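You operate a simulated robot arm through the tools that you are given. There is no shell and no other tool. Be economical: measure what you need, move in short steps, check, and stop when the job is done.

You run a simulated robot arm. Do the job below in one go: nothing can be reset, and whatever is moved stays where it is left.

TASK
Take the basil pot and put it in the grey bin. Then press the green plunger three times. Then fetch the green marker and stand it on the dark brown table. Then take the milk jug and put it on top of the papers with the green clip. The order counts. Set down upright: green marker, milk jug.

It is judged by the outcome, as a careful person would: the job done as asked, and still so three seconds after it is handed in. It fails if anything else is knocked over, pushed out of place, dropped, spilled or broken.

THE ROBOT
A 7-joint arm with a two-finger parallel gripper on a trunk, on a base that drives. Base frame: it is fixed to the floor where the robot stands at the start and does not move with it; the origin is under the middle of the robot, x ahead of it, y to its left, z up. Lengths are in mm, angles in degrees, forces in N, time in s.
With the tool pointing down near the work surface it reaches from about 100 to 480 mm from the robot's upright axis, wherever it stands. Its first joint turns from -166.0 to 166.0 degrees. Places, roughly: dark brown table [1700, -600, 800]; green marker [1250, -500, 500]; green plunger [600, -200, 800]; grey bin (20x20x25 cm) [3500, -1800, 800]; milk jug [-2250, -250, 1250]. Payload 1.57 kg.
The tool frame sits at the grasp point between the pads (the TCP): z along the fingers, y along the line on which they close. The tips reach 30 mm beyond it. Largest opening 110 mm; finger width 24, thickness 12; the body of the gripper, 48 by 112 mm, starts 78 mm behind the TCP.
Orientation is that of the tool frame in the base frame, as a unit quaternion [w, x, y, z]. With the fingers straight down and closing along the base's y, the tool's x points along the base's -x, its y along +y and its z along -z.

THE INTERFACE
- The arm moves only by the tool jog_arm. Its argument "deltas" is text: rows parted by semicolons, each of 7 numbers parted by spaces: the shift along the tool's x, y, z in units of 50 mm (1.0 is 50 mm), then the turn, a rotation vector about the tool's x, y, z in units of 6 degrees (1.0 is 6 degrees), then the closure in counts, from 0 (fully open) to 255 (shut). In form: dx dy dz wx wy wz claw; .... A call has 1 to 8 rows; each row shifts and turns the commanded pose from where the row before left it, along the tool's axes as they then stand. A call with a number of a shift or a turn outside -1 to 1 is refused whole. A row lasts 0.2 s, in which the tool goes at most 50 mm and 8.6 degrees; a call with a longer step from one row to the next is refused whole, and so is a gripper value outside its range. A pose out of reach is approached as far as the arm can. The call stops where the force on the tool passes 40 N (or 10 N more than at its start, if that is more) or the arm is blocked; 0.2 s more then pass. Each finger travels about 45 mm/s and halts on what it meets, pressing with about 25 N; the grip force reading is that of the motor and also rises with nothing between the fingers. The clock runs only during rows and for 0.2 s after the last one: add rows that do not move to give the fingers time. The reply holds the time, the measured pose of the TCP, the force on the tool along the base axes, the opening and the grip force, in the units named above and with some noise, with the torque about the TCP (base axes, N m) and any sound that the robot's microphone picked up.
- Cameras (640 x 400 px; columns grow to the right, rows downward): "scene" is now at [10.1, 161.2, 1572.3]; the picture's right is [0.12, -0.99, 0.00], its down [-0.82, -0.10, -0.56] and it looks along [0.56, 0.07, -0.83] (base axes); focal length 272 px, centre (320, 200). "wrist" rides on the gripper at [70, 16, -141] in the tool frame; the picture's right is [-0.23, 0.97, 0.00], its down [-0.86, -0.20, -0.48] and it looks along [-0.47, -0.11, 0.88] (tool axes); focal length 222 px, centre (320, 200). There is no depth. A picture from a camera that has moved, and an enlarged one, comes with that camera's place and axes in the base frame and with its lens.
- grab_frame(camera): a new picture of that camera. It takes no simulated time.
- move_column(by): slides the trunk up (or, below 0, down) by that many mm; the arm and the scene camera ride with it, the base frame stays. It gives what a move gives, with no picture.
- drive_base(legs): drives the robot by 1 to 6 legs, each [ahead, turn to the left] in mm and degrees, along the robot's own axes; the way and the turn of a leg run together, so that a leg with both is an arc; at most 1500 mm and 180 degrees a leg. The arm and the cameras ride along, it lands a little off, and it stops where it bumps. It gives what a move gives.
- head_to(pan, tilt): turns the head with the scene camera to pan (to the left, within 155 degrees either way) and tilt (down, from -29 to 69), counted from straight ahead of the robot. It gives what a move gives.
- inspect(camera, box): a new picture of the part [left, top, right, bottom] of that camera's present view, enlarged. It takes no simulated time.
- hand_in(): hands the job in; it is judged then, once.

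Work in short steps. Places have to be worked out from the pictures, the camera data and where the tool is seen: move nearer, look again, correct. Check each grasp and each placing, and mend what went wrong. You have 165 turns and 112 pictures in all, those below and enlarged ones among them. Open the gripper and draw the arm clear of the work before you hand the job in, unless the task says otherwise; then end with one line.

The tools are called after "Request:" as a command line: name --argument value ..., lists and objects as JSON in quotes. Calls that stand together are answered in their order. jog_arm: Moves the arm, as the interface text tells. Its arguments: {"type":"object","properties":{"deltas":{"type":"string"}},"required":["deltas"]} The other tools are called the same way: move_column (by) slides the trunk up or down; drive_base (legs) drives the base; head_to (pan, tilt) turns the head that bears the scene camera; grab_frame (camera) takes a picture; inspect (camera, box) takes an enlarged picture of a part of a camera's view; hand_in () hands the job in.

At the start:

```text
t: 0.0
eef_pos: [491.3, -40.5, 1106.7]
ee_rot: [0.0, 0.0, 1.0, 0.0]
contact_force: [-0.4, -0.6, 0.2]
moment: [-0.01, 0.01, 0.04]
grip_width: 110.1
grasp_force: 0.0
trunk travel left (down, up): [-525.0, 65.0]
robot x, y, heading: [0.0, 4.8, 0.1]
head pan, tilt: [7.0, 55.8]
```

scene: 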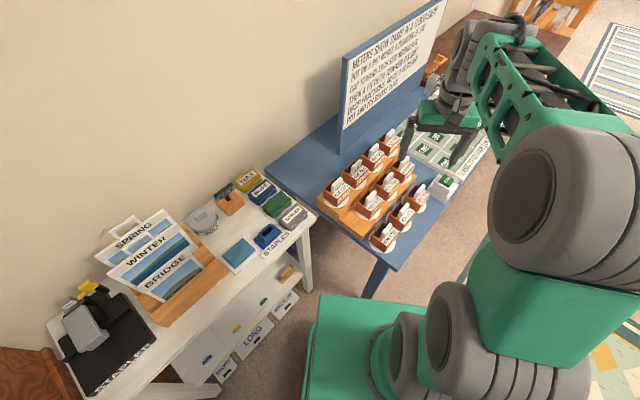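
wrist: 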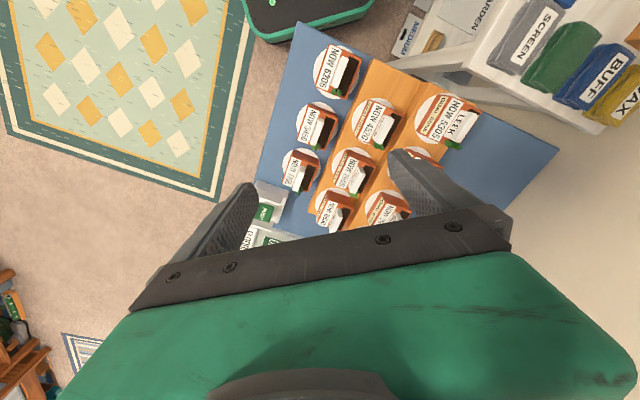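

The scene shows a blue table with labelled pots and a sign. I enlarge these to read the labels.

Request:
inspect --camera "scene" --box '[310, 0, 470, 100]'

Request:
inspect --camera "scene" --box '[310, 120, 500, 260]'

Request:
inspect --camera "wrist" --box '[240, 20, 500, 240]'

```text
4.00 times, centred on (390, 50) of scene
camera zoom: at [10.1, 161.2, 1572.3], right [0.12, -0.99, 0.0], down [-0.82, -0.1, -0.56], along [0.56, 0.07, -0.83], focal length 1086 px, centre (40, 800)
```

zoom: 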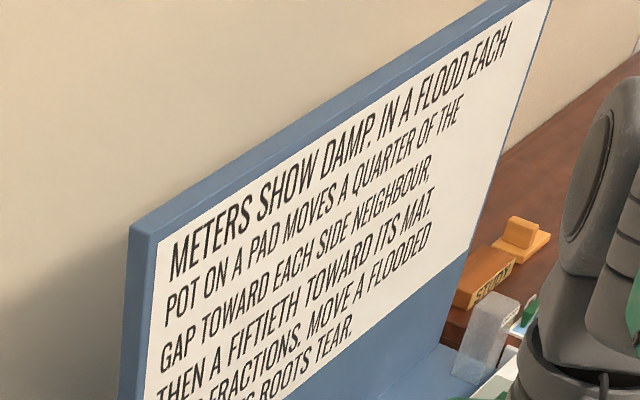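

```text
2.86 times, centred on (405, 190) of scene
camera zoom: at [10.1, 161.2, 1572.3], right [0.12, -0.99, 0.0], down [-0.82, -0.1, -0.56], along [0.56, 0.07, -0.83], focal length 776 px, centre (77, 229)
```

zoom: 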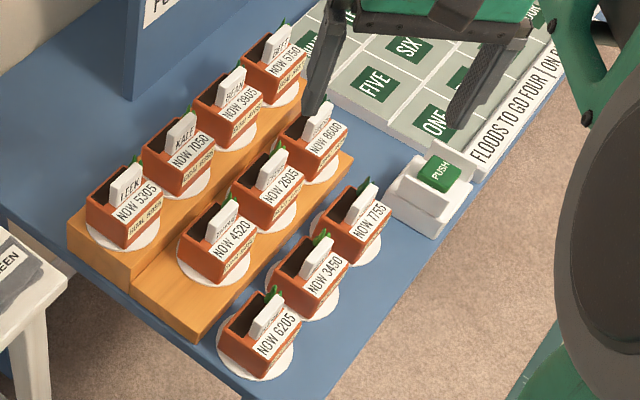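

```text
1.82 times, centred on (370, 130) of wrist
camera zoom: at [423.5, -22.4, 1246.2], right [0.23, 0.97, 0.0], down [0.86, -0.2, 0.48], along [0.47, -0.11, -0.88], focal length 404 px, centre (229, 327)
```

zoom: 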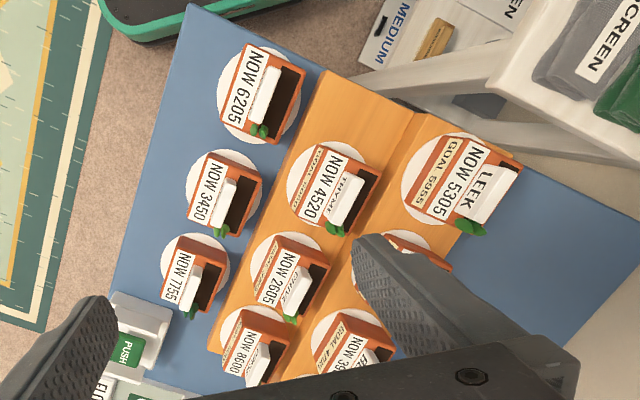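

The pots are labelled by name. I tilt and pan the head to see the whole table and sign.

Request:
head_to --pan -12 --tilt 45

Request:
grab_frame --camera "scene"

Request:
inspect --camera "scene" --box '[220, 40, 380, 140]'

```text
t: 0.8
eef_pos: [493.2, -39.2, 1104.9]
ee_rot: [0.0, 0.0, 1.0, 0.0]
contact_force: [-1.4, -0.1, -0.3]
moment: [0.01, -0.02, 0.01]
grip_width: 110.1
grasp_force: 0.1
trunk travel left (down, up): [-525.0, 65.0]
robot x, y, heading: [1.3, -0.5, -0.1]
head pan, tilt: [-12.0, 45.0]
```

```text
106 pictures are left
camera scene: at [18.9, 135.7, 1586.7], right [-0.21, -0.98, 0.0], down [-0.69, 0.15, -0.71], along [0.69, -0.15, -0.71], focal length 272 px, centre (320, 200)
```

scene: 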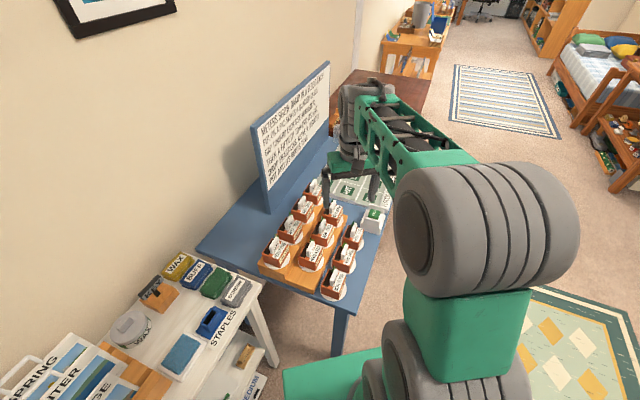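

```text
4.00 times, centred on (300, 90) of scene
camera zoom: at [18.9, 135.7, 1586.7], right [-0.21, -0.98, 0.0], down [-0.69, 0.15, -0.71], along [0.69, -0.15, -0.71], focal length 1086 px, centre (400, 640)
```

zoom: 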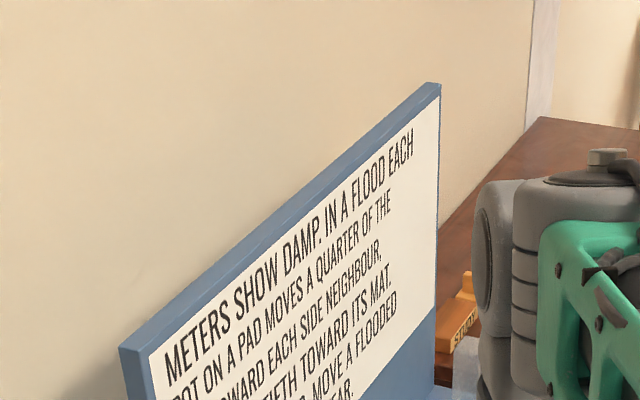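

I enlarge the pots to find the basil.

Request:
inspect --camera "scene" --box '[250, 170, 400, 310]'

Request:
inspect --camera "scene" --box '[375, 0, 475, 90]'

```text
2.86 times, centred on (325, 240) of scene
camera zoom: at [18.9, 135.7, 1586.7], right [-0.21, -0.98, 0.0], down [-0.69, 0.15, -0.71], along [0.69, -0.15, -0.71], focal length 776 px, centre (306, 86)
```

zoom: 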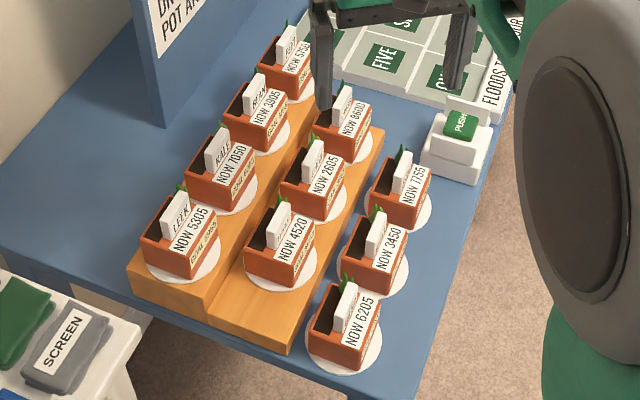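

```text
4.44 times, centred on (425, 45) of scene
camera zoom: at [18.9, 135.7, 1586.7], right [-0.21, -0.98, 0.0], down [-0.69, 0.15, -0.71], along [0.69, -0.15, -0.71], focal length 1207 px, centre (-147, 889)
```

zoom: 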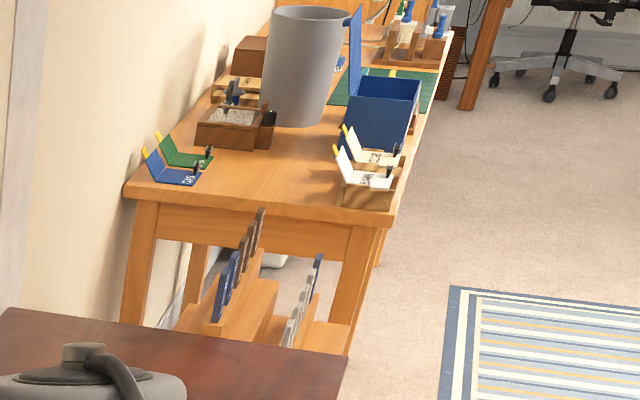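

I zoom further into the wrist and scene views to read the name stakes.

Request:
inspect --camera "scene" --box '[295, 175, 375, 225]'

Request:
inspect --camera "scene" --box '[295, 215, 375, 305]'

```text
8.00 times, centred on (335, 200) of scene
camera zoom: at [18.9, 135.7, 1586.7], right [-0.21, -0.98, 0.0], down [-0.69, 0.15, -0.71], along [0.69, -0.15, -0.71], focal length 2172 px, centre (200, 200)
```

zoom: 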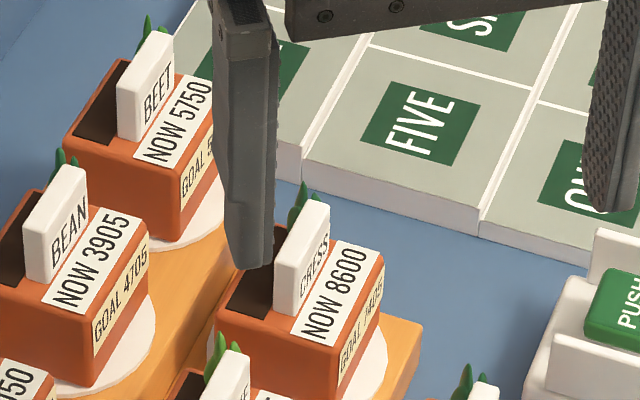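

```text
4.44 times, centred on (335, 260) of scene
camera zoom: at [18.9, 135.7, 1586.7], right [-0.21, -0.98, 0.0], down [-0.69, 0.15, -0.71], along [0.69, -0.15, -0.71], focal length 1207 px, centre (253, -67)
```

zoom: 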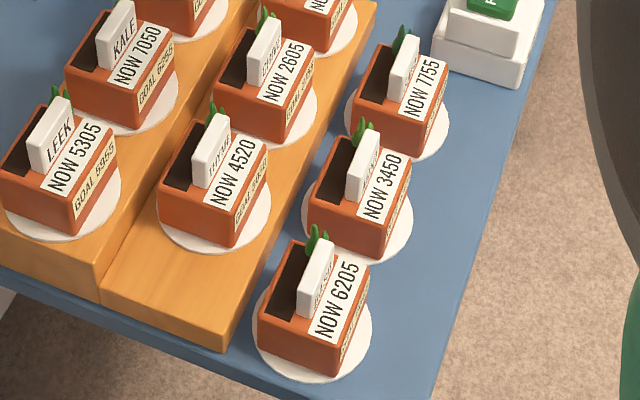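

Back row is LEEK, KALE, BEAN, BEET; middle THYME, ?, CRESS. I zoom on the front row.

Request:
inspect --camera "scene" --box '[315, 215, 375, 305]'

Request:
inspect --camera "scene" --box '[330, 218, 370, 258]'

```text
4.44 times, centred on (345, 260) of scene
camera zoom: at [18.9, 135.7, 1586.7], right [-0.21, -0.98, 0.0], down [-0.69, 0.15, -0.71], along [0.69, -0.15, -0.71], focal length 1207 px, centre (209, -67)
```

zoom: 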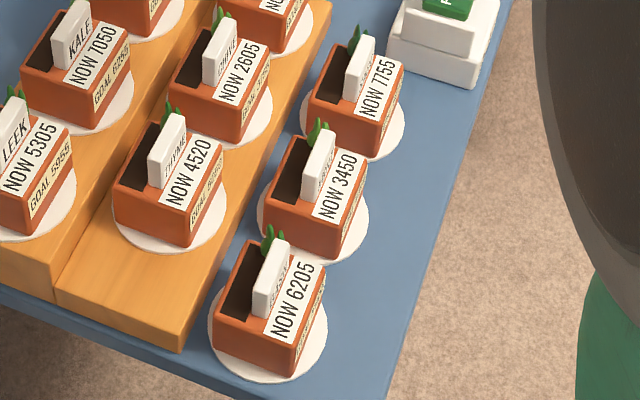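

```text
10.00 times, centred on (350, 238) of scene
camera zoom: at [18.9, 135.7, 1586.7], right [-0.21, -0.98, 0.0], down [-0.69, 0.15, -0.71], along [0.69, -0.15, -0.71], focal length 2715 px, centre (20, -180)
```

zoom: 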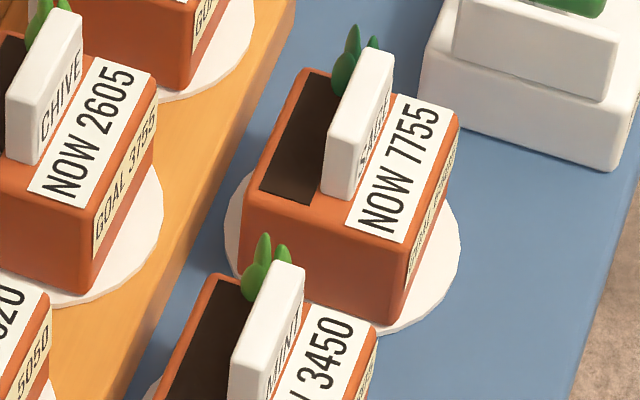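

Middle of the front row is MINT; I check 6205 and 7755 closer.

Request:
inspect --camera "scene" --box '[325, 264, 357, 284]'

Request:
inspect --camera "scene" --box '[345, 221, 369, 236]'

```text
16.00 times, centred on (341, 274) of scene
camera zoom: at [18.9, 135.7, 1586.7], right [-0.21, -0.98, 0.0], down [-0.69, 0.15, -0.71], along [0.69, -0.15, -0.71], focal length 4345 px, centre (-16, -984)
```

zoom: 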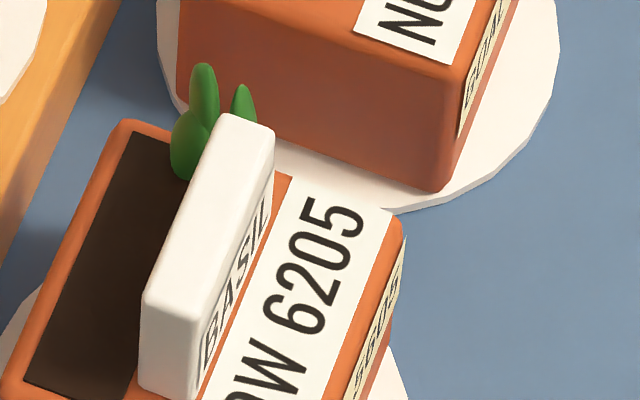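

```text
16.00 times, centred on (357, 228) of scene
camera zoom: at [18.9, 135.7, 1586.7], right [-0.21, -0.98, 0.0], down [-0.69, 0.15, -0.71], along [0.69, -0.15, -0.71], focal length 4345 px, centre (-272, -256)
```

zoom: 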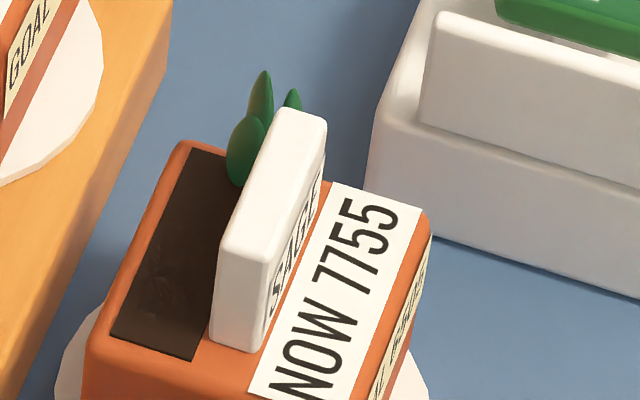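

Basil is the 6205 pot at the table's near corner, roughly (400, 10). I move above it and turn the gripper −35° to match the row's orientation, then look from the wrist.

Request:
jog_arm --deltas "0.9 0.5 0 0 0 0 0; 0.9 0.5 0 0 0 0 0; 0 0 0 0 0 1 0; 0 0 0 0 0 1 0; 0 0 0 0 0 1 0; 0 0 0 0 0 1 0; 0 0 0 0 0 1 0; 0 0 0 0 0 0.8 0"

Request:
grab_frame --camera "wrist"

Request:
grab_frame --camera "scene"

```text
refused: row 1 steps farther than a row can; nothing moved
```

```text
96 pictures are left
camera wrist: at [423.5, -22.4, 1246.2], right [0.23, 0.97, 0.0], down [0.86, -0.2, 0.48], along [0.47, -0.11, -0.88], focal length 222 px, centre (320, 200)
```

wrist: 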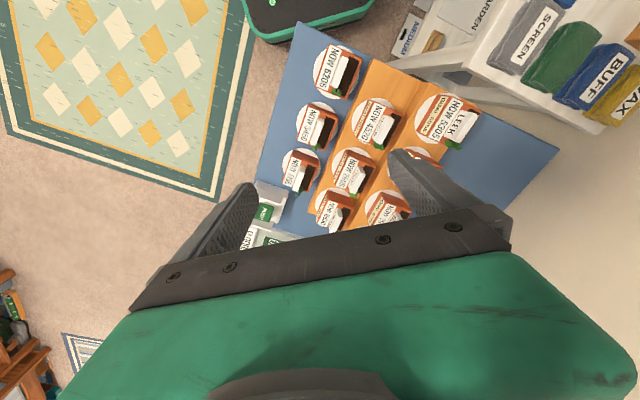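

```text
95 pictures are left
camera scene: at [18.9, 135.7, 1586.7], right [-0.21, -0.98, 0.0], down [-0.69, 0.15, -0.71], along [0.69, -0.15, -0.71], focal length 272 px, centre (320, 200)
```

scene: 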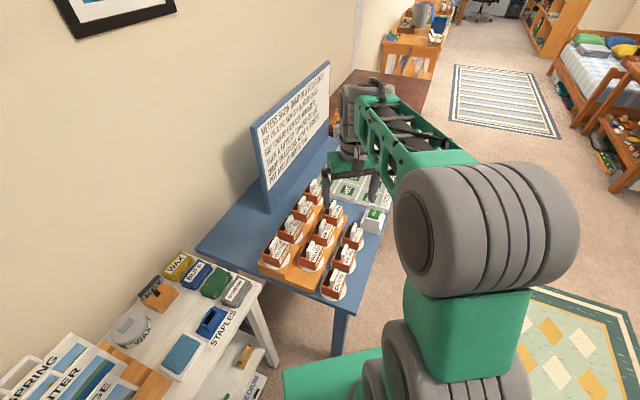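

Row steps must be under 50 mm in total; I repeat with smaller rows.

Request:
jog_arm --deltas "0.75 0.45 0 0 0 0 0; 0.75 0.45 0 0 0 0 0; 0 0 0 0 0 1 0; 0 0 0 0 0 1 0; 0 0 0 0 0 1 0; 0 0 0 0 0 1 0; 0 0 0 0 0 1 0; 0 0 0 0 0 0.8 0"

```text
t: 2.6
eef_pos: [418.3, 3.4, 1106.1]
ee_rot: [0.0, 0.3, 0.954, 0.0]
contact_force: [-0.1, 0.6, -0.3]
moment: [0.05, -0.01, 0.0]
grip_width: 109.9
grasp_force: 0.0
trunk travel left (down, up): [-525.0, 65.0]
robot x, y, heading: [2.5, -3.4, 0.2]
head pan, tilt: [-12.0, 45.0]
```

Request:
grab_frame --camera "wrist"

```text
94 pictures are left
camera wrist: at [370.7, 59.1, 1246.5], right [0.74, 0.67, 0.0], down [0.59, -0.65, 0.48], along [0.32, -0.36, -0.88], focal length 222 px, centre (320, 200)
```

wrist: 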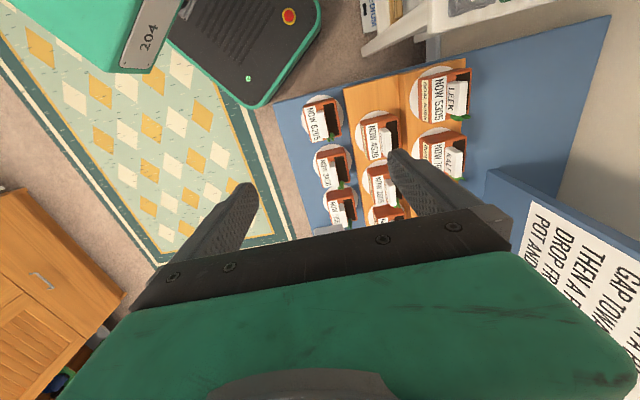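

Triangulating gives the basil pot's top at about (421, 6, 776). I descend 180 mm and look closer.

Request:
jog_arm --deltas "0 0 0.9 0 0 0 0; 0 0 0.9 0 0 0 0; 0 0 0.9 0 0 0 0; 0 0 0.9 0 0 0 0"

Request:
grab_frame --camera "wrist"

Request:
inspect --camera "scene" --box '[250, 170, 410, 310]'

```text
t: 3.6
eef_pos: [416.0, 4.0, 923.6]
ee_rot: [0.0, 0.299, 0.954, 0.0]
contact_force: [0.1, -1.2, 0.1]
moment: [-0.01, 0.0, -0.01]
grip_width: 110.1
grasp_force: 0.0
trunk travel left (down, up): [-525.0, 65.0]
robot x, y, heading: [-2.7, -2.7, 0.1]
head pan, tilt: [-12.0, 45.0]
```

```text
93 pictures are left
camera wrist: at [367.0, 58.2, 1064.6], right [0.74, 0.67, 0.0], down [0.59, -0.65, 0.48], along [0.32, -0.35, -0.88], focal length 222 px, centre (320, 200)
```

wrist: 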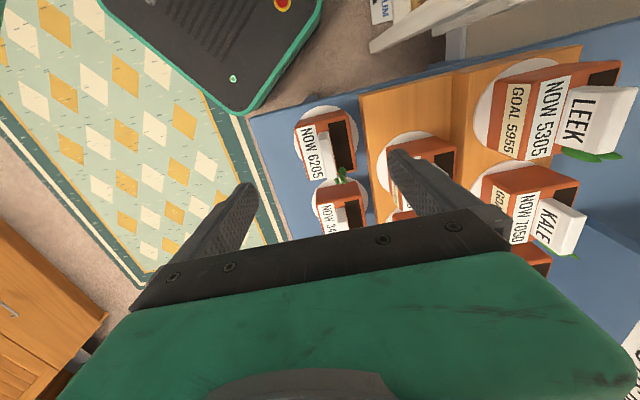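

```text
2.86 times, centred on (330, 240) of scene
camera zoom: at [19.2, 135.6, 1586.8], right [-0.21, -0.98, 0.0], down [-0.69, 0.15, -0.71], along [0.69, -0.15, -0.71], focal length 776 px, centre (291, 86)
```

zoom: 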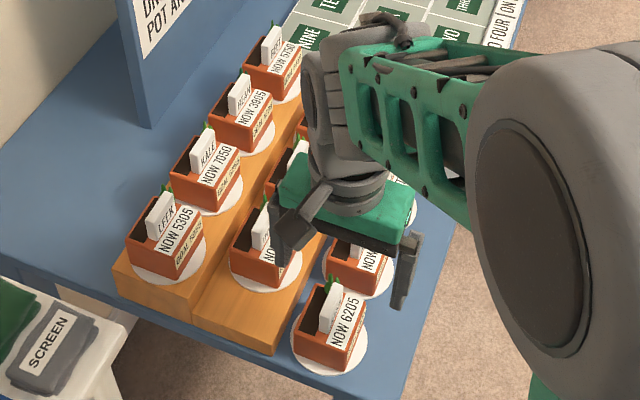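

Request:
inspect --camera "wrist" --box '[250, 80, 410, 230]'

```text
2.67 times, centred on (330, 155) of wrist
camera zoom: at [367.0, 58.2, 1064.6], right [0.74, 0.67, 0.0], down [0.59, -0.65, 0.48], along [0.32, -0.35, -0.88], focal length 592 px, centre (293, 320)
```

zoom: 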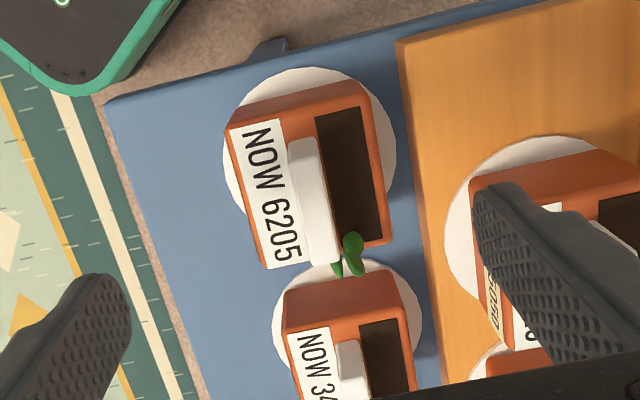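

Pot top measures about 65 mm deep × 72 mm wide, centred near (426, 7), with an orange step about 20 mm behind it. I preset an 85 mm opening, bias 5 mm to the front and come down to z≈812.

Request:
jog_arm --deltas "-0.13 0.07 0 0 0 0 58; 0 0 0 0 0 0 58; 0 0 0.75 0 0 0 58; 0 0 0.75 0 0 0 58; 0 0 0.75 0 0 0 58"

Request:
inspect --camera "wrist" --box '[160, 60, 480, 260]'

Request:
inspect --camera "scene" --box '[280, 200, 400, 320]'

```text
t: 4.9
eef_pos: [425.6, 7.1, 819.5]
ee_rot: [0.001, 0.297, 0.955, 0.004]
contact_force: [-6.9, 1.7, 16.7]
moment: [0.79, -0.32, 0.37]
grip_width: 82.6
grasp_force: 0.1
trunk travel left (down, up): [-525.0, 65.0]
robot x, y, heading: [-1.0, 1.7, 0.4]
head pan, tilt: [-12.0, 45.0]
stopped in row 5: the force on the tool passed its limit (the readings are from after the stop); the commanded pose is now the measured one
```

```text
2.00 times, centred on (320, 160) of wrist
camera zoom: at [376.3, 60.0, 959.9], right [0.74, 0.67, 0.01], down [0.59, -0.65, 0.48], along [0.33, -0.35, -0.88], focal length 444 px, centre (320, 280)
```

zoom: 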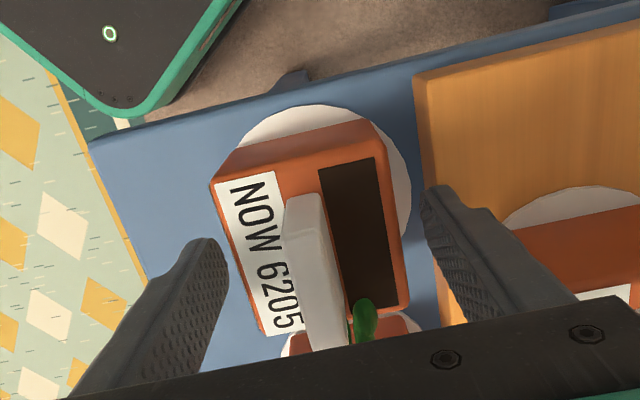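

```text
3.33 times, centred on (340, 260) of scene
camera zoom: at [17.7, 135.7, 1587.1], right [-0.21, -0.98, 0.0], down [-0.69, 0.15, -0.71], along [0.69, -0.15, -0.71], focal length 905 px, centre (253, 0)
```

zoom: 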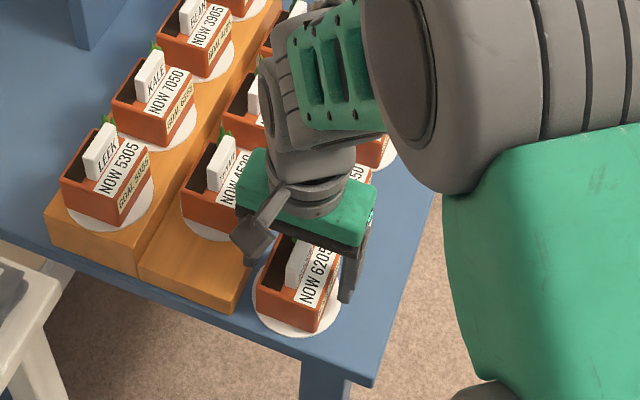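

The rear fingertip landed on the step (top ≈ 790), so the pot top is about 803 and centred at (422, 10). I'll lift off slightly, grip the rim by the tips, and check how it holds; then slide it clear of the step to regrip deeper.

Request:
jog_arm --deltas "0.09 0 -0.05 0 0 0 58; 0 0 0 0 0 0 150; 0 0 0 0 0 0 200; 0 0 0 0 0 0 200; 0 0 0 0 0 0 200; 0 0 0 0 0 0 200"

Request:
inspect --camera "wrist" --box '[160, 60, 480, 260]'

```text
t: 6.3
eef_pos: [422.6, 9.0, 820.0]
ee_rot: [0.001, 0.297, 0.955, 0.004]
contact_force: [-1.5, -0.4, 0.8]
moment: [0.0, -0.03, 0.0]
grip_width: 61.7
grasp_force: 25.0
trunk travel left (down, up): [-525.0, 65.0]
robot x, y, heading: [-1.2, 0.3, -0.1]
head pan, tilt: [-12.0, 45.0]
```

```text
2.00 times, centred on (320, 160) of wrist
camera zoom: at [373.3, 62.0, 961.2], right [0.74, 0.67, 0.01], down [0.59, -0.65, 0.48], along [0.33, -0.35, -0.88], focal length 444 px, centre (320, 280)
```

zoom: 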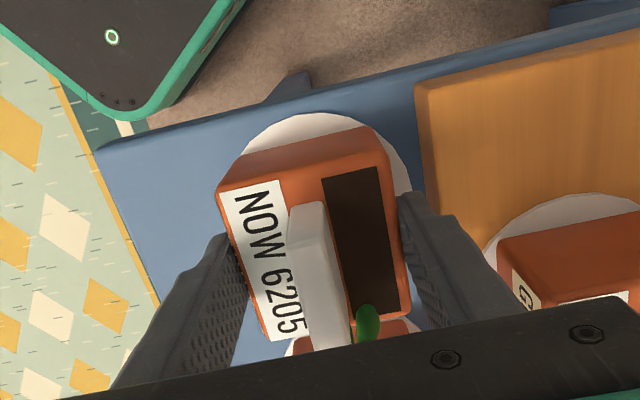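

Gripped at 61.7 mm; the rear finger's outside is now inboard of the step edge. I open slightly to 66 mm, go down about 15 mm, and close again for a deeper grip.

Request:
jog_arm --deltas "0 0 0 0 0 0 101; 0 0 0 0 0 0 101; 0 0 0.1 0 0 0 101; 0 0 0.1 0 0 0 101; 0 0 0.1 0 0 0 101; 0 0 0.1 0 0 0 101; 0 0 0 0 0 0 200; 0 0 0 0 0 0 200"

```text
t: 8.1
eef_pos: [422.0, 8.0, 801.3]
ee_rot: [0.0, 0.296, 0.955, 0.003]
contact_force: [-0.5, -0.2, -0.9]
moment: [-0.06, 0.06, 0.03]
grip_width: 61.9
grasp_force: 25.3
trunk travel left (down, up): [-525.0, 65.0]
robot x, y, heading: [3.1, -1.1, -0.1]
head pan, tilt: [-12.0, 45.0]
```

Good deep grip at 61.9 mm. I lift straight up.

Request:
jog_arm --deltas "0 0 -0.3 0 0 0 200; 0 0 -0.7 0 0 0 200; 0 0 -0.9 0 0 0 200; 0 0 -0.9 0 0 0 200; 0 0 -0.9 0 0 0 200; 0 0 -0.9 0 0 0 200; 0 0 -0.9 0 0 0 200; 0 0 0 0 0 0 200"

Request:
grab_frame --camera "wrist"

Request:
grab_frame --camera "scene"

```text
t: 9.9
eef_pos: [420.2, 7.4, 1076.2]
ee_rot: [0.001, 0.297, 0.955, 0.003]
contact_force: [0.6, 0.1, -2.3]
moment: [0.0, 0.02, -0.01]
grip_width: 61.8
grasp_force: 24.7
trunk travel left (down, up): [-525.0, 65.0]
robot x, y, heading: [-0.6, -0.8, 0.1]
head pan, tilt: [-12.0, 45.0]
```

```text
87 pictures are left
camera wrist: at [371.9, 59.9, 1216.8], right [0.74, 0.67, 0.01], down [0.59, -0.65, 0.48], along [0.33, -0.35, -0.88], focal length 222 px, centre (320, 200)
```

wrist: 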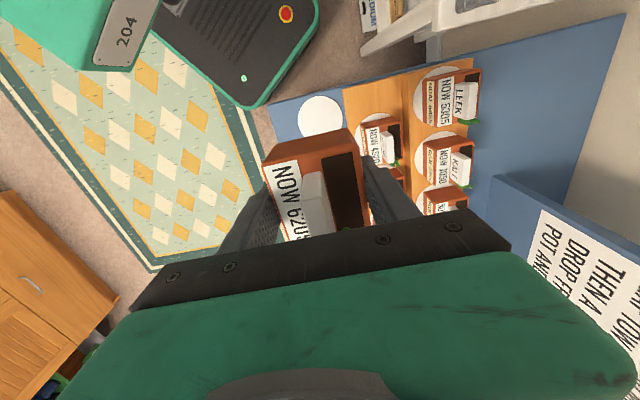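

```text
86 pictures are left
camera scene: at [19.0, 135.6, 1586.8], right [-0.21, -0.98, 0.0], down [-0.69, 0.15, -0.71], along [0.69, -0.15, -0.71], focal length 272 px, centre (320, 200)
```

scene: 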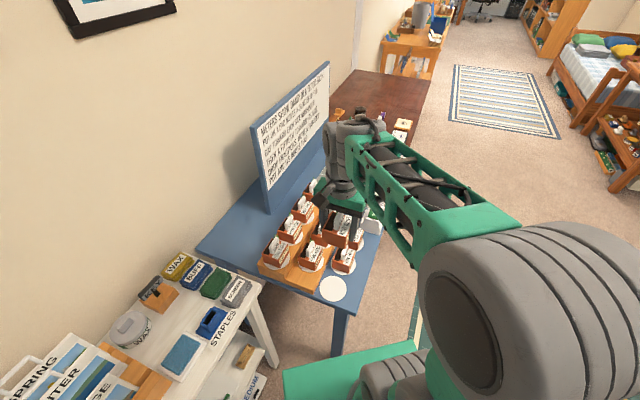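

The pot is held. Furniture runs along a line heading about −35°, so I back up 200 mm, turn right 35° and drive parallel to it, stopping part-way to look.

Request:
drive_base --legs '[[-200, 0], [0, -35], [1500, 0], [900, 0]]'

Request:
head_to --pan 15 --tilt 30

Request:
grab_frame --camera "scene"

```text
t: 24.4
eef_pos: [2077.5, -1620.9, 1076.2]
ee_rot: [0.001, 0.574, 0.819, 0.003]
contact_force: [-0.2, 0.2, -2.3]
moment: [0.02, -0.02, 0.02]
grip_width: 62.1
grasp_force: 25.1
trunk travel left (down, up): [-525.0, 65.0]
robot x, y, heading: [1727.7, -1381.1, -35.3]
head pan, tilt: [-12.0, 45.0]
```

```text
t: 25.3
eef_pos: [2077.3, -1622.2, 1075.7]
ee_rot: [0.003, 0.574, 0.819, 0.004]
contact_force: [0.0, 0.1, -1.3]
moment: [-0.02, -0.01, 0.02]
grip_width: 61.6
grasp_force: 24.6
trunk travel left (down, up): [-525.0, 65.0]
robot x, y, heading: [1730.0, -1381.0, -35.6]
head pan, tilt: [15.0, 30.0]
```

```text
85 pictures are left
camera scene: at [1856.6, -1256.5, 1609.3], right [-0.35, -0.94, 0.0], down [-0.47, 0.18, -0.87], along [0.81, -0.3, -0.5], focal length 272 px, centre (320, 200)
```

scene: 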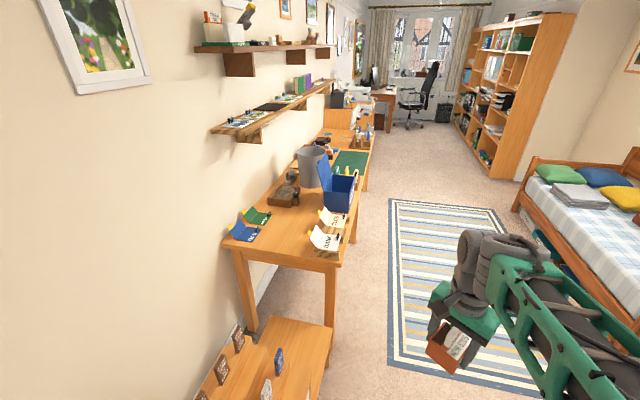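

The bin's top is near (3508, −1806, 990), on the desk whose edge lies about 200 mm left of my travel line. I drive alongside it with a slight left offset, and raise the trunk.

Request:
move_column --by 60

Request:
drive_base --legs '[[0, 5.5], [1400, 0], [0, -5], [250, 0]]'

Request:
head_to --pan 75 --tilt 55

Request:
grab_frame --camera "scene"

```text
t: 26.3
eef_pos: [2078.5, -1621.9, 1136.4]
ee_rot: [0.002, 0.575, 0.818, 0.003]
contact_force: [-0.1, -0.4, -1.6]
moment: [0.0, 0.01, 0.01]
grip_width: 61.8
grasp_force: 24.6
trunk travel left (down, up): [-585.0, 5.0]
robot x, y, heading: [1729.8, -1382.1, -35.9]
head pan, tilt: [15.0, 30.0]
```

```text
t: 31.2
eef_pos: [2845.9, -2006.1, 1136.4]
ee_rot: [0.002, 0.529, 0.849, 0.002]
contact_force: [2.6, -1.4, -3.6]
moment: [0.11, 0.19, 0.03]
grip_width: 61.5
grasp_force: 25.1
trunk travel left (down, up): [-585.0, 5.0]
robot x, y, heading: [2475.8, -1809.0, -29.3]
head pan, tilt: [15.0, 30.0]
stopped in leg 2: the robot was blocked; the commanded pose is now the measured one
```

```text
t: 32.5
eef_pos: [2841.9, -2004.5, 1140.5]
ee_rot: [0.006, 0.528, 0.849, 0.003]
contact_force: [0.5, -0.5, -2.0]
moment: [-0.01, 0.01, 0.02]
grip_width: 61.7
grasp_force: 25.1
trunk travel left (down, up): [-585.0, 5.0]
robot x, y, heading: [2473.4, -1804.1, -29.2]
head pan, tilt: [75.0, 55.0]
```

```text
84 pictures are left
camera scene: at [2549.0, -1593.5, 1633.4], right [0.72, -0.7, 0.0], down [-0.57, -0.59, -0.57], along [0.4, 0.41, -0.82], focal length 272 px, centre (320, 200)
```

scene: 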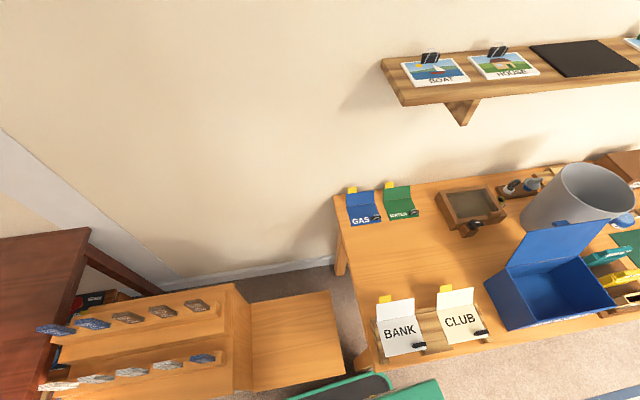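

The base touched something at its front-left. I turn right 10° and drive on, parallel, to beside the bin, then look at the desk underside.

Request:
drive_base --legs '[[0, -12], [830, 0]]'

Request:
head_to --pan 80 --tilt 50

Request:
grab_frame --camera "scene"

```text
t: 37.7
eef_pos: [3416.8, -2623.5, 1139.8]
ee_rot: [0.006, 0.615, 0.789, 0.001]
contact_force: [-0.4, 0.5, -2.2]
moment: [0.05, -0.01, 0.0]
grip_width: 61.8
grasp_force: 24.7
trunk travel left (down, up): [-585.0, 5.0]
robot x, y, heading: [3101.3, -2355.9, -41.4]
head pan, tilt: [75.0, 55.0]
```

```text
t: 38.3
eef_pos: [3418.9, -2622.8, 1139.3]
ee_rot: [0.007, 0.614, 0.789, 0.002]
contact_force: [0.0, -0.1, -1.6]
moment: [0.0, 0.01, -0.01]
grip_width: 61.3
grasp_force: 25.2
trunk travel left (down, up): [-585.0, 5.0]
robot x, y, heading: [3102.2, -2356.8, -41.3]
head pan, tilt: [80.0, 50.0]
```

```text
83 pictures are left
camera scene: at [3218.1, -2153.4, 1639.8], right [0.63, -0.78, 0.0], down [-0.6, -0.48, -0.64], along [0.5, 0.4, -0.77], focal length 272 px, centre (320, 200)
```

scene: 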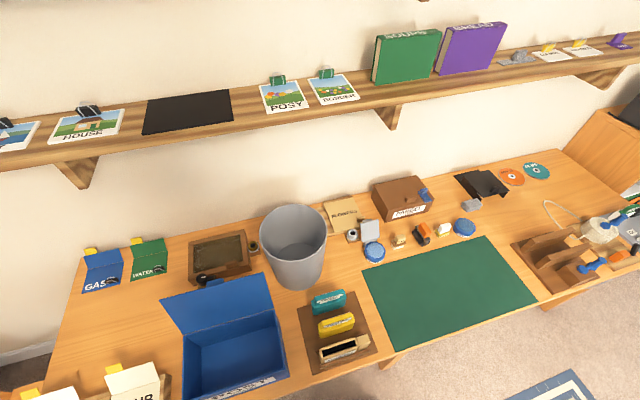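

The bin is near (3495, −1842). I turn left to face the desk; arm and pot stay above everything on it.

Request:
drive_base --legs '[[0, 96]]'

Request:
head_to --pan -20 --tilt 65

Request:
grab_frame --camera "scene"

Request:
grab_frame --camera "wrist"

```text
t: 42.8
eef_pos: [3340.6, -2016.2, 1140.2]
ee_rot: [0.002, -0.168, 0.986, 0.006]
contact_force: [-0.2, -0.7, -2.2]
moment: [-0.01, 0.01, 0.0]
grip_width: 61.7
grasp_force: 24.6
trunk travel left (down, up): [-585.0, 5.0]
robot x, y, heading: [3100.0, -2358.9, 54.0]
head pan, tilt: [80.0, 50.0]
```

```text
t: 44.5
eef_pos: [3341.8, -2016.1, 1139.2]
ee_rot: [0.003, -0.167, 0.986, 0.006]
contact_force: [0.1, 0.4, -2.0]
moment: [0.0, -0.01, -0.01]
grip_width: 62.0
grasp_force: 24.9
trunk travel left (down, up): [-585.0, 5.0]
robot x, y, heading: [3097.8, -2357.0, 53.5]
head pan, tilt: [-20.0, 65.0]
```

```text
82 pictures are left
camera scene: at [2991.3, -2280.6, 1621.7], right [0.56, -0.83, 0.0], down [-0.75, -0.51, -0.42], along [0.35, 0.24, -0.91], focal length 272 px, centre (320, 200)
```

scene: 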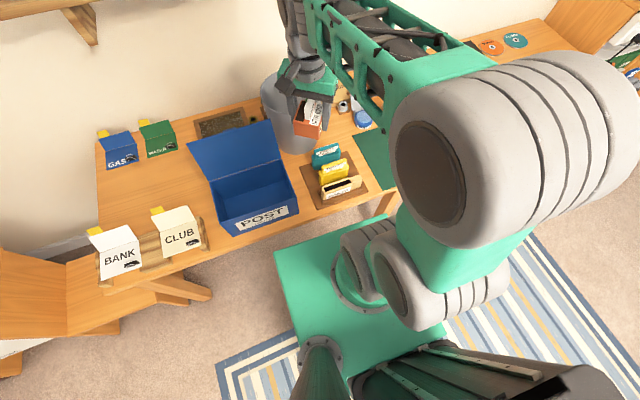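

```text
81 pictures are left
camera wrist: at [3269.5, -2024.7, 1279.4], right [-0.11, 0.99, 0.01], down [0.87, 0.09, 0.48], along [0.48, 0.06, -0.88], focal length 222 px, centre (320, 200)
```

wrist: 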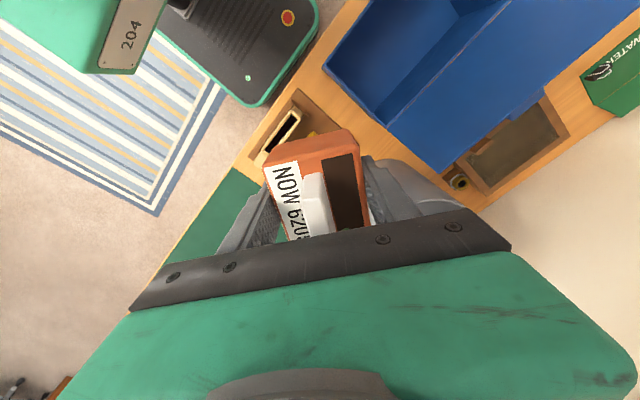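

The base fronts the desk with room to go. I advance 100 mm so the bin comes within reach.

Request:
drive_base --legs '[[100, 0]]'

Request:
grab_frame --camera "scene"

```text
t: 45.7
eef_pos: [3402.0, -1934.1, 1137.4]
ee_rot: [0.002, -0.167, 0.986, 0.006]
contact_force: [0.5, 0.5, -2.0]
moment: [-0.01, 0.02, 0.01]
grip_width: 61.6
grasp_force: 24.6
trunk travel left (down, up): [-585.0, 5.0]
robot x, y, heading: [3161.0, -2274.4, 53.7]
head pan, tilt: [-20.0, 65.0]
```

```text
80 pictures are left
camera scene: at [3051.5, -2198.4, 1621.7], right [0.56, -0.83, 0.0], down [-0.75, -0.5, -0.42], along [0.35, 0.23, -0.91], focal length 272 px, centre (320, 200)
```

scene: 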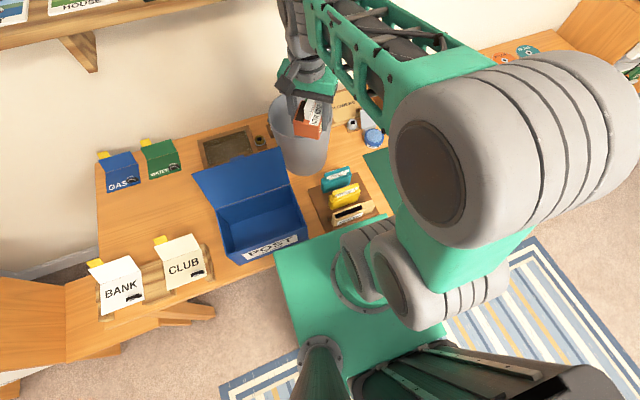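

The gripper needs to go about 110 mm further out to be over the bin. I try extending in small rows.

Request:
jog_arm --deltas "-0.5 0.24 0 0 0 0 200; -0.5 0.24 0 0 0 0 200; -0.5 0.24 0 0 0 0 200; -0.48 0.22 0 0 0 0 200; 0 0 0 0 0 0 200"

Request:
grab_frame --camera "wrist"

Request:
grab_frame --camera "scene"

```text
t: 46.9
eef_pos: [3478.9, -1857.0, 1141.0]
ee_rot: [0.003, -0.168, 0.986, 0.005]
contact_force: [0.1, 0.4, -2.5]
moment: [0.02, -0.02, 0.02]
grip_width: 61.8
grasp_force: 25.3
trunk travel left (down, up): [-585.0, 5.0]
robot x, y, heading: [3158.6, -2277.1, 53.6]
head pan, tilt: [-20.0, 65.0]
```

```text
79 pictures are left
camera wrist: at [3407.7, -1865.9, 1281.6], right [-0.11, 0.99, 0.01], down [0.87, 0.09, 0.48], along [0.48, 0.06, -0.88], focal length 222 px, centre (320, 200)
```

wrist: 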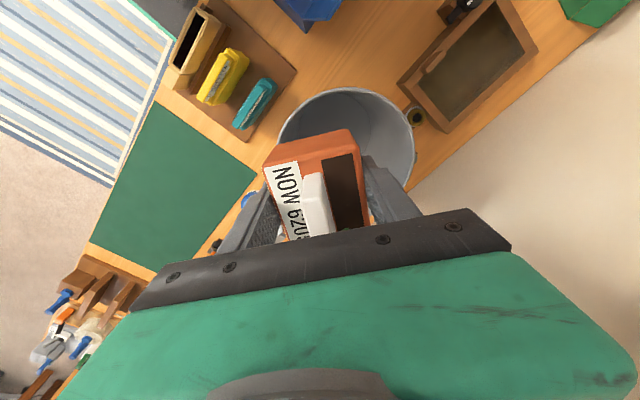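

```text
78 pictures are left
camera scene: at [3050.7, -2199.5, 1621.7], right [0.56, -0.83, 0.0], down [-0.75, -0.5, -0.42], along [0.35, 0.23, -0.91], focal length 272 px, centre (320, 200)
```

scene: 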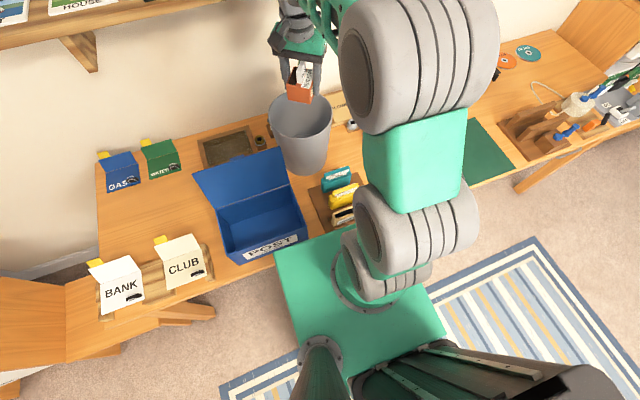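

The pot is almost over the bin; centre I judge at (3487, −1835). I shift ~20 mm and descend to rim height, then check.

Request:
jog_arm --deltas "-0.27 0.29 0 0 0 0 200; 0 0 0.6 0 0 0 200; 0 0 0.6 0 0 0 200; 0 0 0.4 0 0 0 200; 0 0 0 0 0 0 200"

Request:
grab_frame --camera "wrist"

Request:
inspect --camera "scene" --box '[220, 20, 380, 180]'

```text
t: 48.1
eef_pos: [3486.6, -1839.2, 1059.5]
ee_rot: [0.003, -0.167, 0.986, 0.006]
contact_force: [-0.2, 0.0, -2.0]
moment: [-0.01, -0.01, 0.01]
grip_width: 62.0
grasp_force: 25.5
trunk travel left (down, up): [-585.0, 5.0]
robot x, y, heading: [3162.3, -2275.6, 53.9]
head pan, tilt: [-20.0, 65.0]
```

```text
77 pictures are left
camera wrist: at [3416.0, -1847.3, 1199.4], right [-0.11, 0.99, 0.01], down [0.87, 0.09, 0.48], along [0.48, 0.06, -0.88], focal length 222 px, centre (320, 200)
```

wrist: 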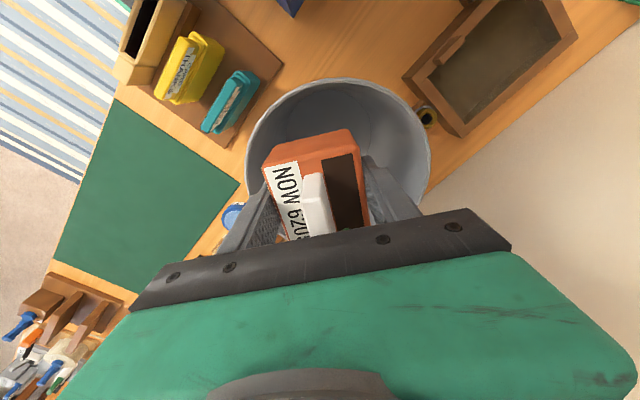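

```text
2.50 times, centred on (300, 100) of scene
camera zoom: at [3050.8, -2199.5, 1621.7], right [0.56, -0.83, 0.0], down [-0.75, -0.5, -0.42], along [0.35, 0.23, -0.91], focal length 679 px, centre (370, 450)
```

zoom: 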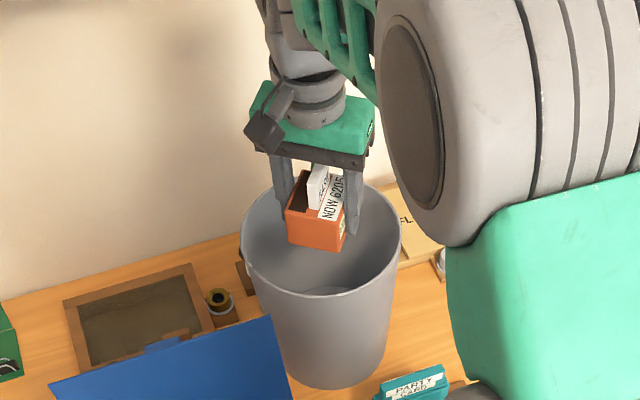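

Pot is over the opening; I nudge 10 mm to centre and lower inside to TCP z≈850, with the force stop guarding.

Request:
jog_arm --deltas "-0.18 0.16 0 0 0 0 200; 0 0 0.7 0 0 0 200; 0 0 0.7 0 0 0 200; 0 0 0.7 0 0 0 200; 0 0 0.7 0 0 0 200; 0 0 0.7 0 0 0 200; 0 0 0.6 0 0 0 200; 0 0 0 0 0 0 200"

Request:
grab_frame --camera "wrist"

Request:
inspect --camera "scene" --box '[220, 20, 380, 180]'

```text
t: 49.9
eef_pos: [3491.6, -1826.3, 855.5]
ee_rot: [0.002, -0.167, 0.986, 0.006]
contact_force: [-0.4, 0.2, -3.4]
moment: [0.01, 0.0, 0.0]
grip_width: 61.8
grasp_force: 25.1
trunk travel left (down, up): [-585.0, 5.0]
robot x, y, heading: [3160.3, -2273.6, 53.7]
head pan, tilt: [-20.0, 65.0]
```

```text
75 pictures are left
camera wrist: at [3421.2, -1834.8, 995.2], right [-0.11, 0.99, 0.01], down [0.87, 0.09, 0.48], along [0.48, 0.06, -0.88], focal length 222 px, centre (320, 200)
```

wrist: 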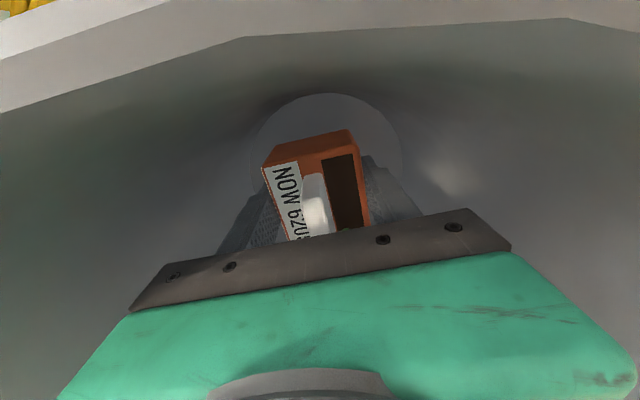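

```text
2.50 times, centred on (300, 100) of scene
camera zoom: at [3050.9, -2199.3, 1621.7], right [0.56, -0.83, 0.0], down [-0.75, -0.5, -0.42], along [0.35, 0.23, -0.91], focal length 679 px, centre (370, 450)
```

zoom: 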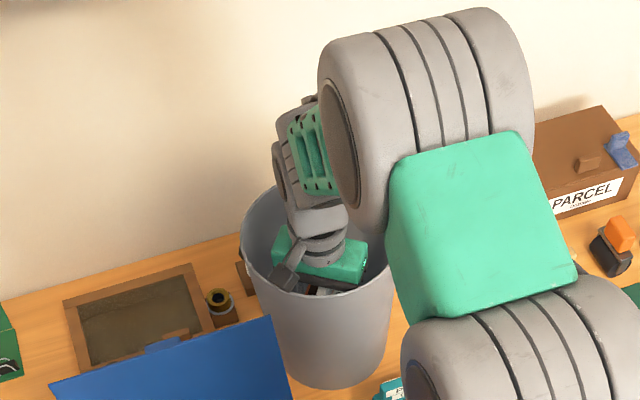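

It fits well. I lower further in small rows until it touches or reaches ~z 818.

Request:
jog_arm --deltas "0 0 0.15 0 0 0 200; 0 0 0.15 0 0 0 200; 0 0 0.15 0 0 0 200; 0 0 0.15 0 0 0 200; 0 0 0 0 0 0 200"

Request:
grab_frame --camera "wrist"

```text
t: 50.7
eef_pos: [3495.3, -1820.7, 841.6]
ee_rot: [0.007, -0.169, 0.985, 0.013]
contact_force: [-3.7, -1.5, 18.8]
moment: [0.2, 1.2, 0.14]
grip_width: 61.5
grasp_force: 25.1
trunk travel left (down, up): [-585.0, 5.0]
robot x, y, heading: [3165.1, -2270.9, 53.9]
head pan, tilt: [-20.0, 65.0]
stopped in row 4: the force on the tool passed its limit (the readings are from after the stop); the commanded pose is now the measured one
```

```text
73 pictures are left
camera wrist: at [3422.3, -1831.5, 980.7], right [-0.11, 0.99, 0.03], down [0.87, 0.08, 0.49], along [0.48, 0.08, -0.87], focal length 222 px, centre (320, 200)
```

wrist: 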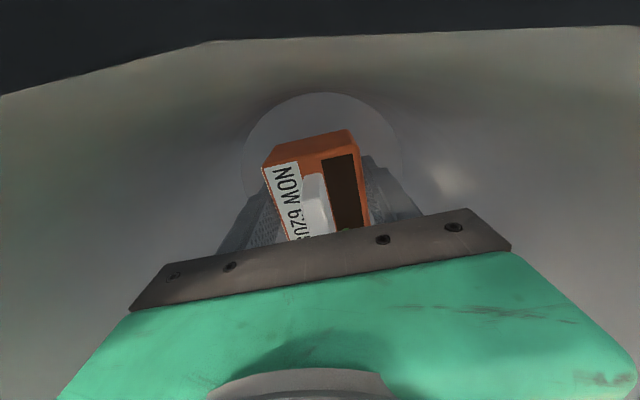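

The wrist camera housing met the rim. I raise slightly, shift 12 mm away from that side, and lower again gently.

Request:
jog_arm --deltas "0 0 -0.2 0 0 0 200; -0.24 0 0 0 0 0 200; 0 0 0.15 0 0 0 200; 0 0 0.15 0 0 0 200; 0 0 0.15 0 0 0 200; 0 0 0.15 0 0 0 200; 0 0 0.1 0 0 0 200; 0 0 0 0 0 0 200"

Request:
grab_frame --camera "wrist"

```text
t: 51.7
eef_pos: [3508.0, -1813.9, 845.2]
ee_rot: [0.009, -0.17, 0.985, 0.014]
contact_force: [-2.9, -2.7, 20.0]
moment: [-0.02, 1.45, 0.18]
grip_width: 62.0
grasp_force: 24.9
trunk travel left (down, up): [-585.0, 5.0]
robot x, y, heading: [3163.5, -2274.0, 53.5]
head pan, tilt: [-20.0, 65.0]
stopped in row 4: the force on the tool passed its limit (the readings are from after the stop); the commanded pose is now the measured one
```

```text
72 pictures are left
camera wrist: at [3434.8, -1825.2, 984.7], right [-0.11, 0.99, 0.03], down [0.87, 0.08, 0.49], along [0.49, 0.08, -0.87], focal length 222 px, centre (320, 200)
```

wrist: 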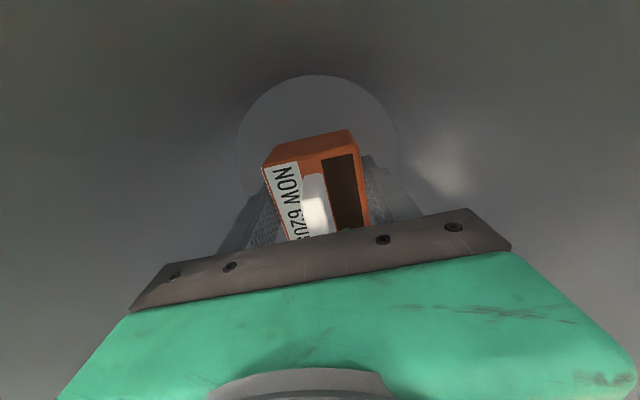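

Close enough: the pot is a couple of centimetres above the floor of the bin. I relieve the contact and open partly to release.

Request:
jog_arm --deltas "0.16 0 -0.1 0 0 0 200; 0 0 0 0 0 0 200; 0 0 0 0 0 0 60; 0 0 0 0 0 0 60; 0 0 0 0 0 0 60; 0 0 0 0 0 0 60"

Request:
grab_frame --camera "wrist"

```text
t: 53.1
eef_pos: [3500.5, -1816.7, 848.6]
ee_rot: [0.008, -0.17, 0.985, 0.013]
contact_force: [-0.4, -0.3, -0.5]
moment: [-0.02, 0.03, 0.02]
grip_width: 84.0
grasp_force: 0.1
trunk travel left (down, up): [-585.0, 5.0]
robot x, y, heading: [3158.5, -2273.4, 53.7]
head pan, tilt: [-20.0, 65.0]
```

```text
71 pictures are left
camera wrist: at [3427.1, -1827.8, 986.7], right [-0.11, 0.99, 0.03], down [0.87, 0.08, 0.49], along [0.48, 0.08, -0.87], focal length 222 px, centre (320, 200)
```

wrist: 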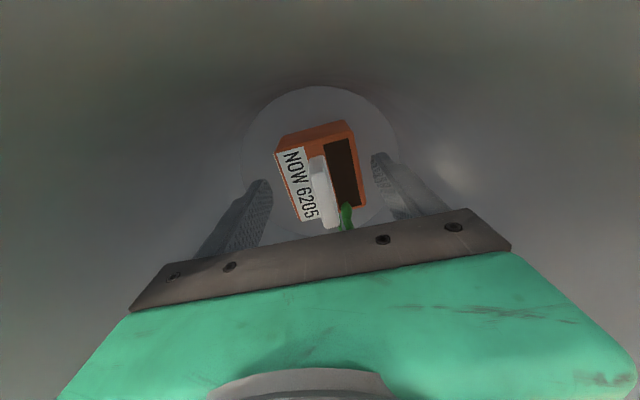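

The pot stands in the bin. I raise the arm out to z≈1130.

Request:
jog_arm --deltas "0 0 -0.5 0 0 0 60; 0 0 -0.8 0 0 0 60; 0 0 -0.9 0 0 0 60; 0 0 -0.9 0 0 0 60; 0 0 -0.9 0 0 0 60; 0 0 -0.9 0 0 0 60; 0 0 -0.9 0 0 0 60; 0.9 0 0 0 0 0 60"

Request:
head_to --pan 25 --tilt 20

Request:
grab_frame --camera "scene"

```text
t: 54.9
eef_pos: [3452.0, -1841.1, 1137.9]
ee_rot: [0.007, -0.17, 0.985, 0.013]
contact_force: [0.1, 0.9, 0.3]
moment: [0.01, 0.04, -0.03]
grip_width: 84.3
grasp_force: 0.1
trunk travel left (down, up): [-585.0, 5.0]
robot x, y, heading: [3162.6, -2274.7, 53.7]
head pan, tilt: [-20.0, 65.0]
```

```text
t: 56.0
eef_pos: [3452.2, -1840.3, 1137.6]
ee_rot: [0.007, -0.17, 0.985, 0.012]
contact_force: [-0.2, 0.4, 0.0]
moment: [0.01, 0.0, 0.02]
grip_width: 83.9
grasp_force: 0.0
trunk travel left (down, up): [-585.0, 5.0]
robot x, y, heading: [3162.1, -2273.1, 54.1]
head pan, tilt: [25.0, 20.0]
```

```text
70 pictures are left
camera scene: at [3018.4, -2142.0, 1685.4], right [0.98, -0.2, 0.0], down [-0.07, -0.34, -0.94], along [0.18, 0.92, -0.34], focal length 272 px, centre (320, 200)
```

scene: 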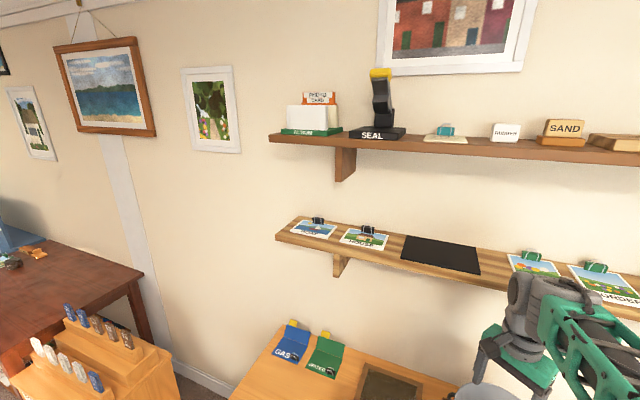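

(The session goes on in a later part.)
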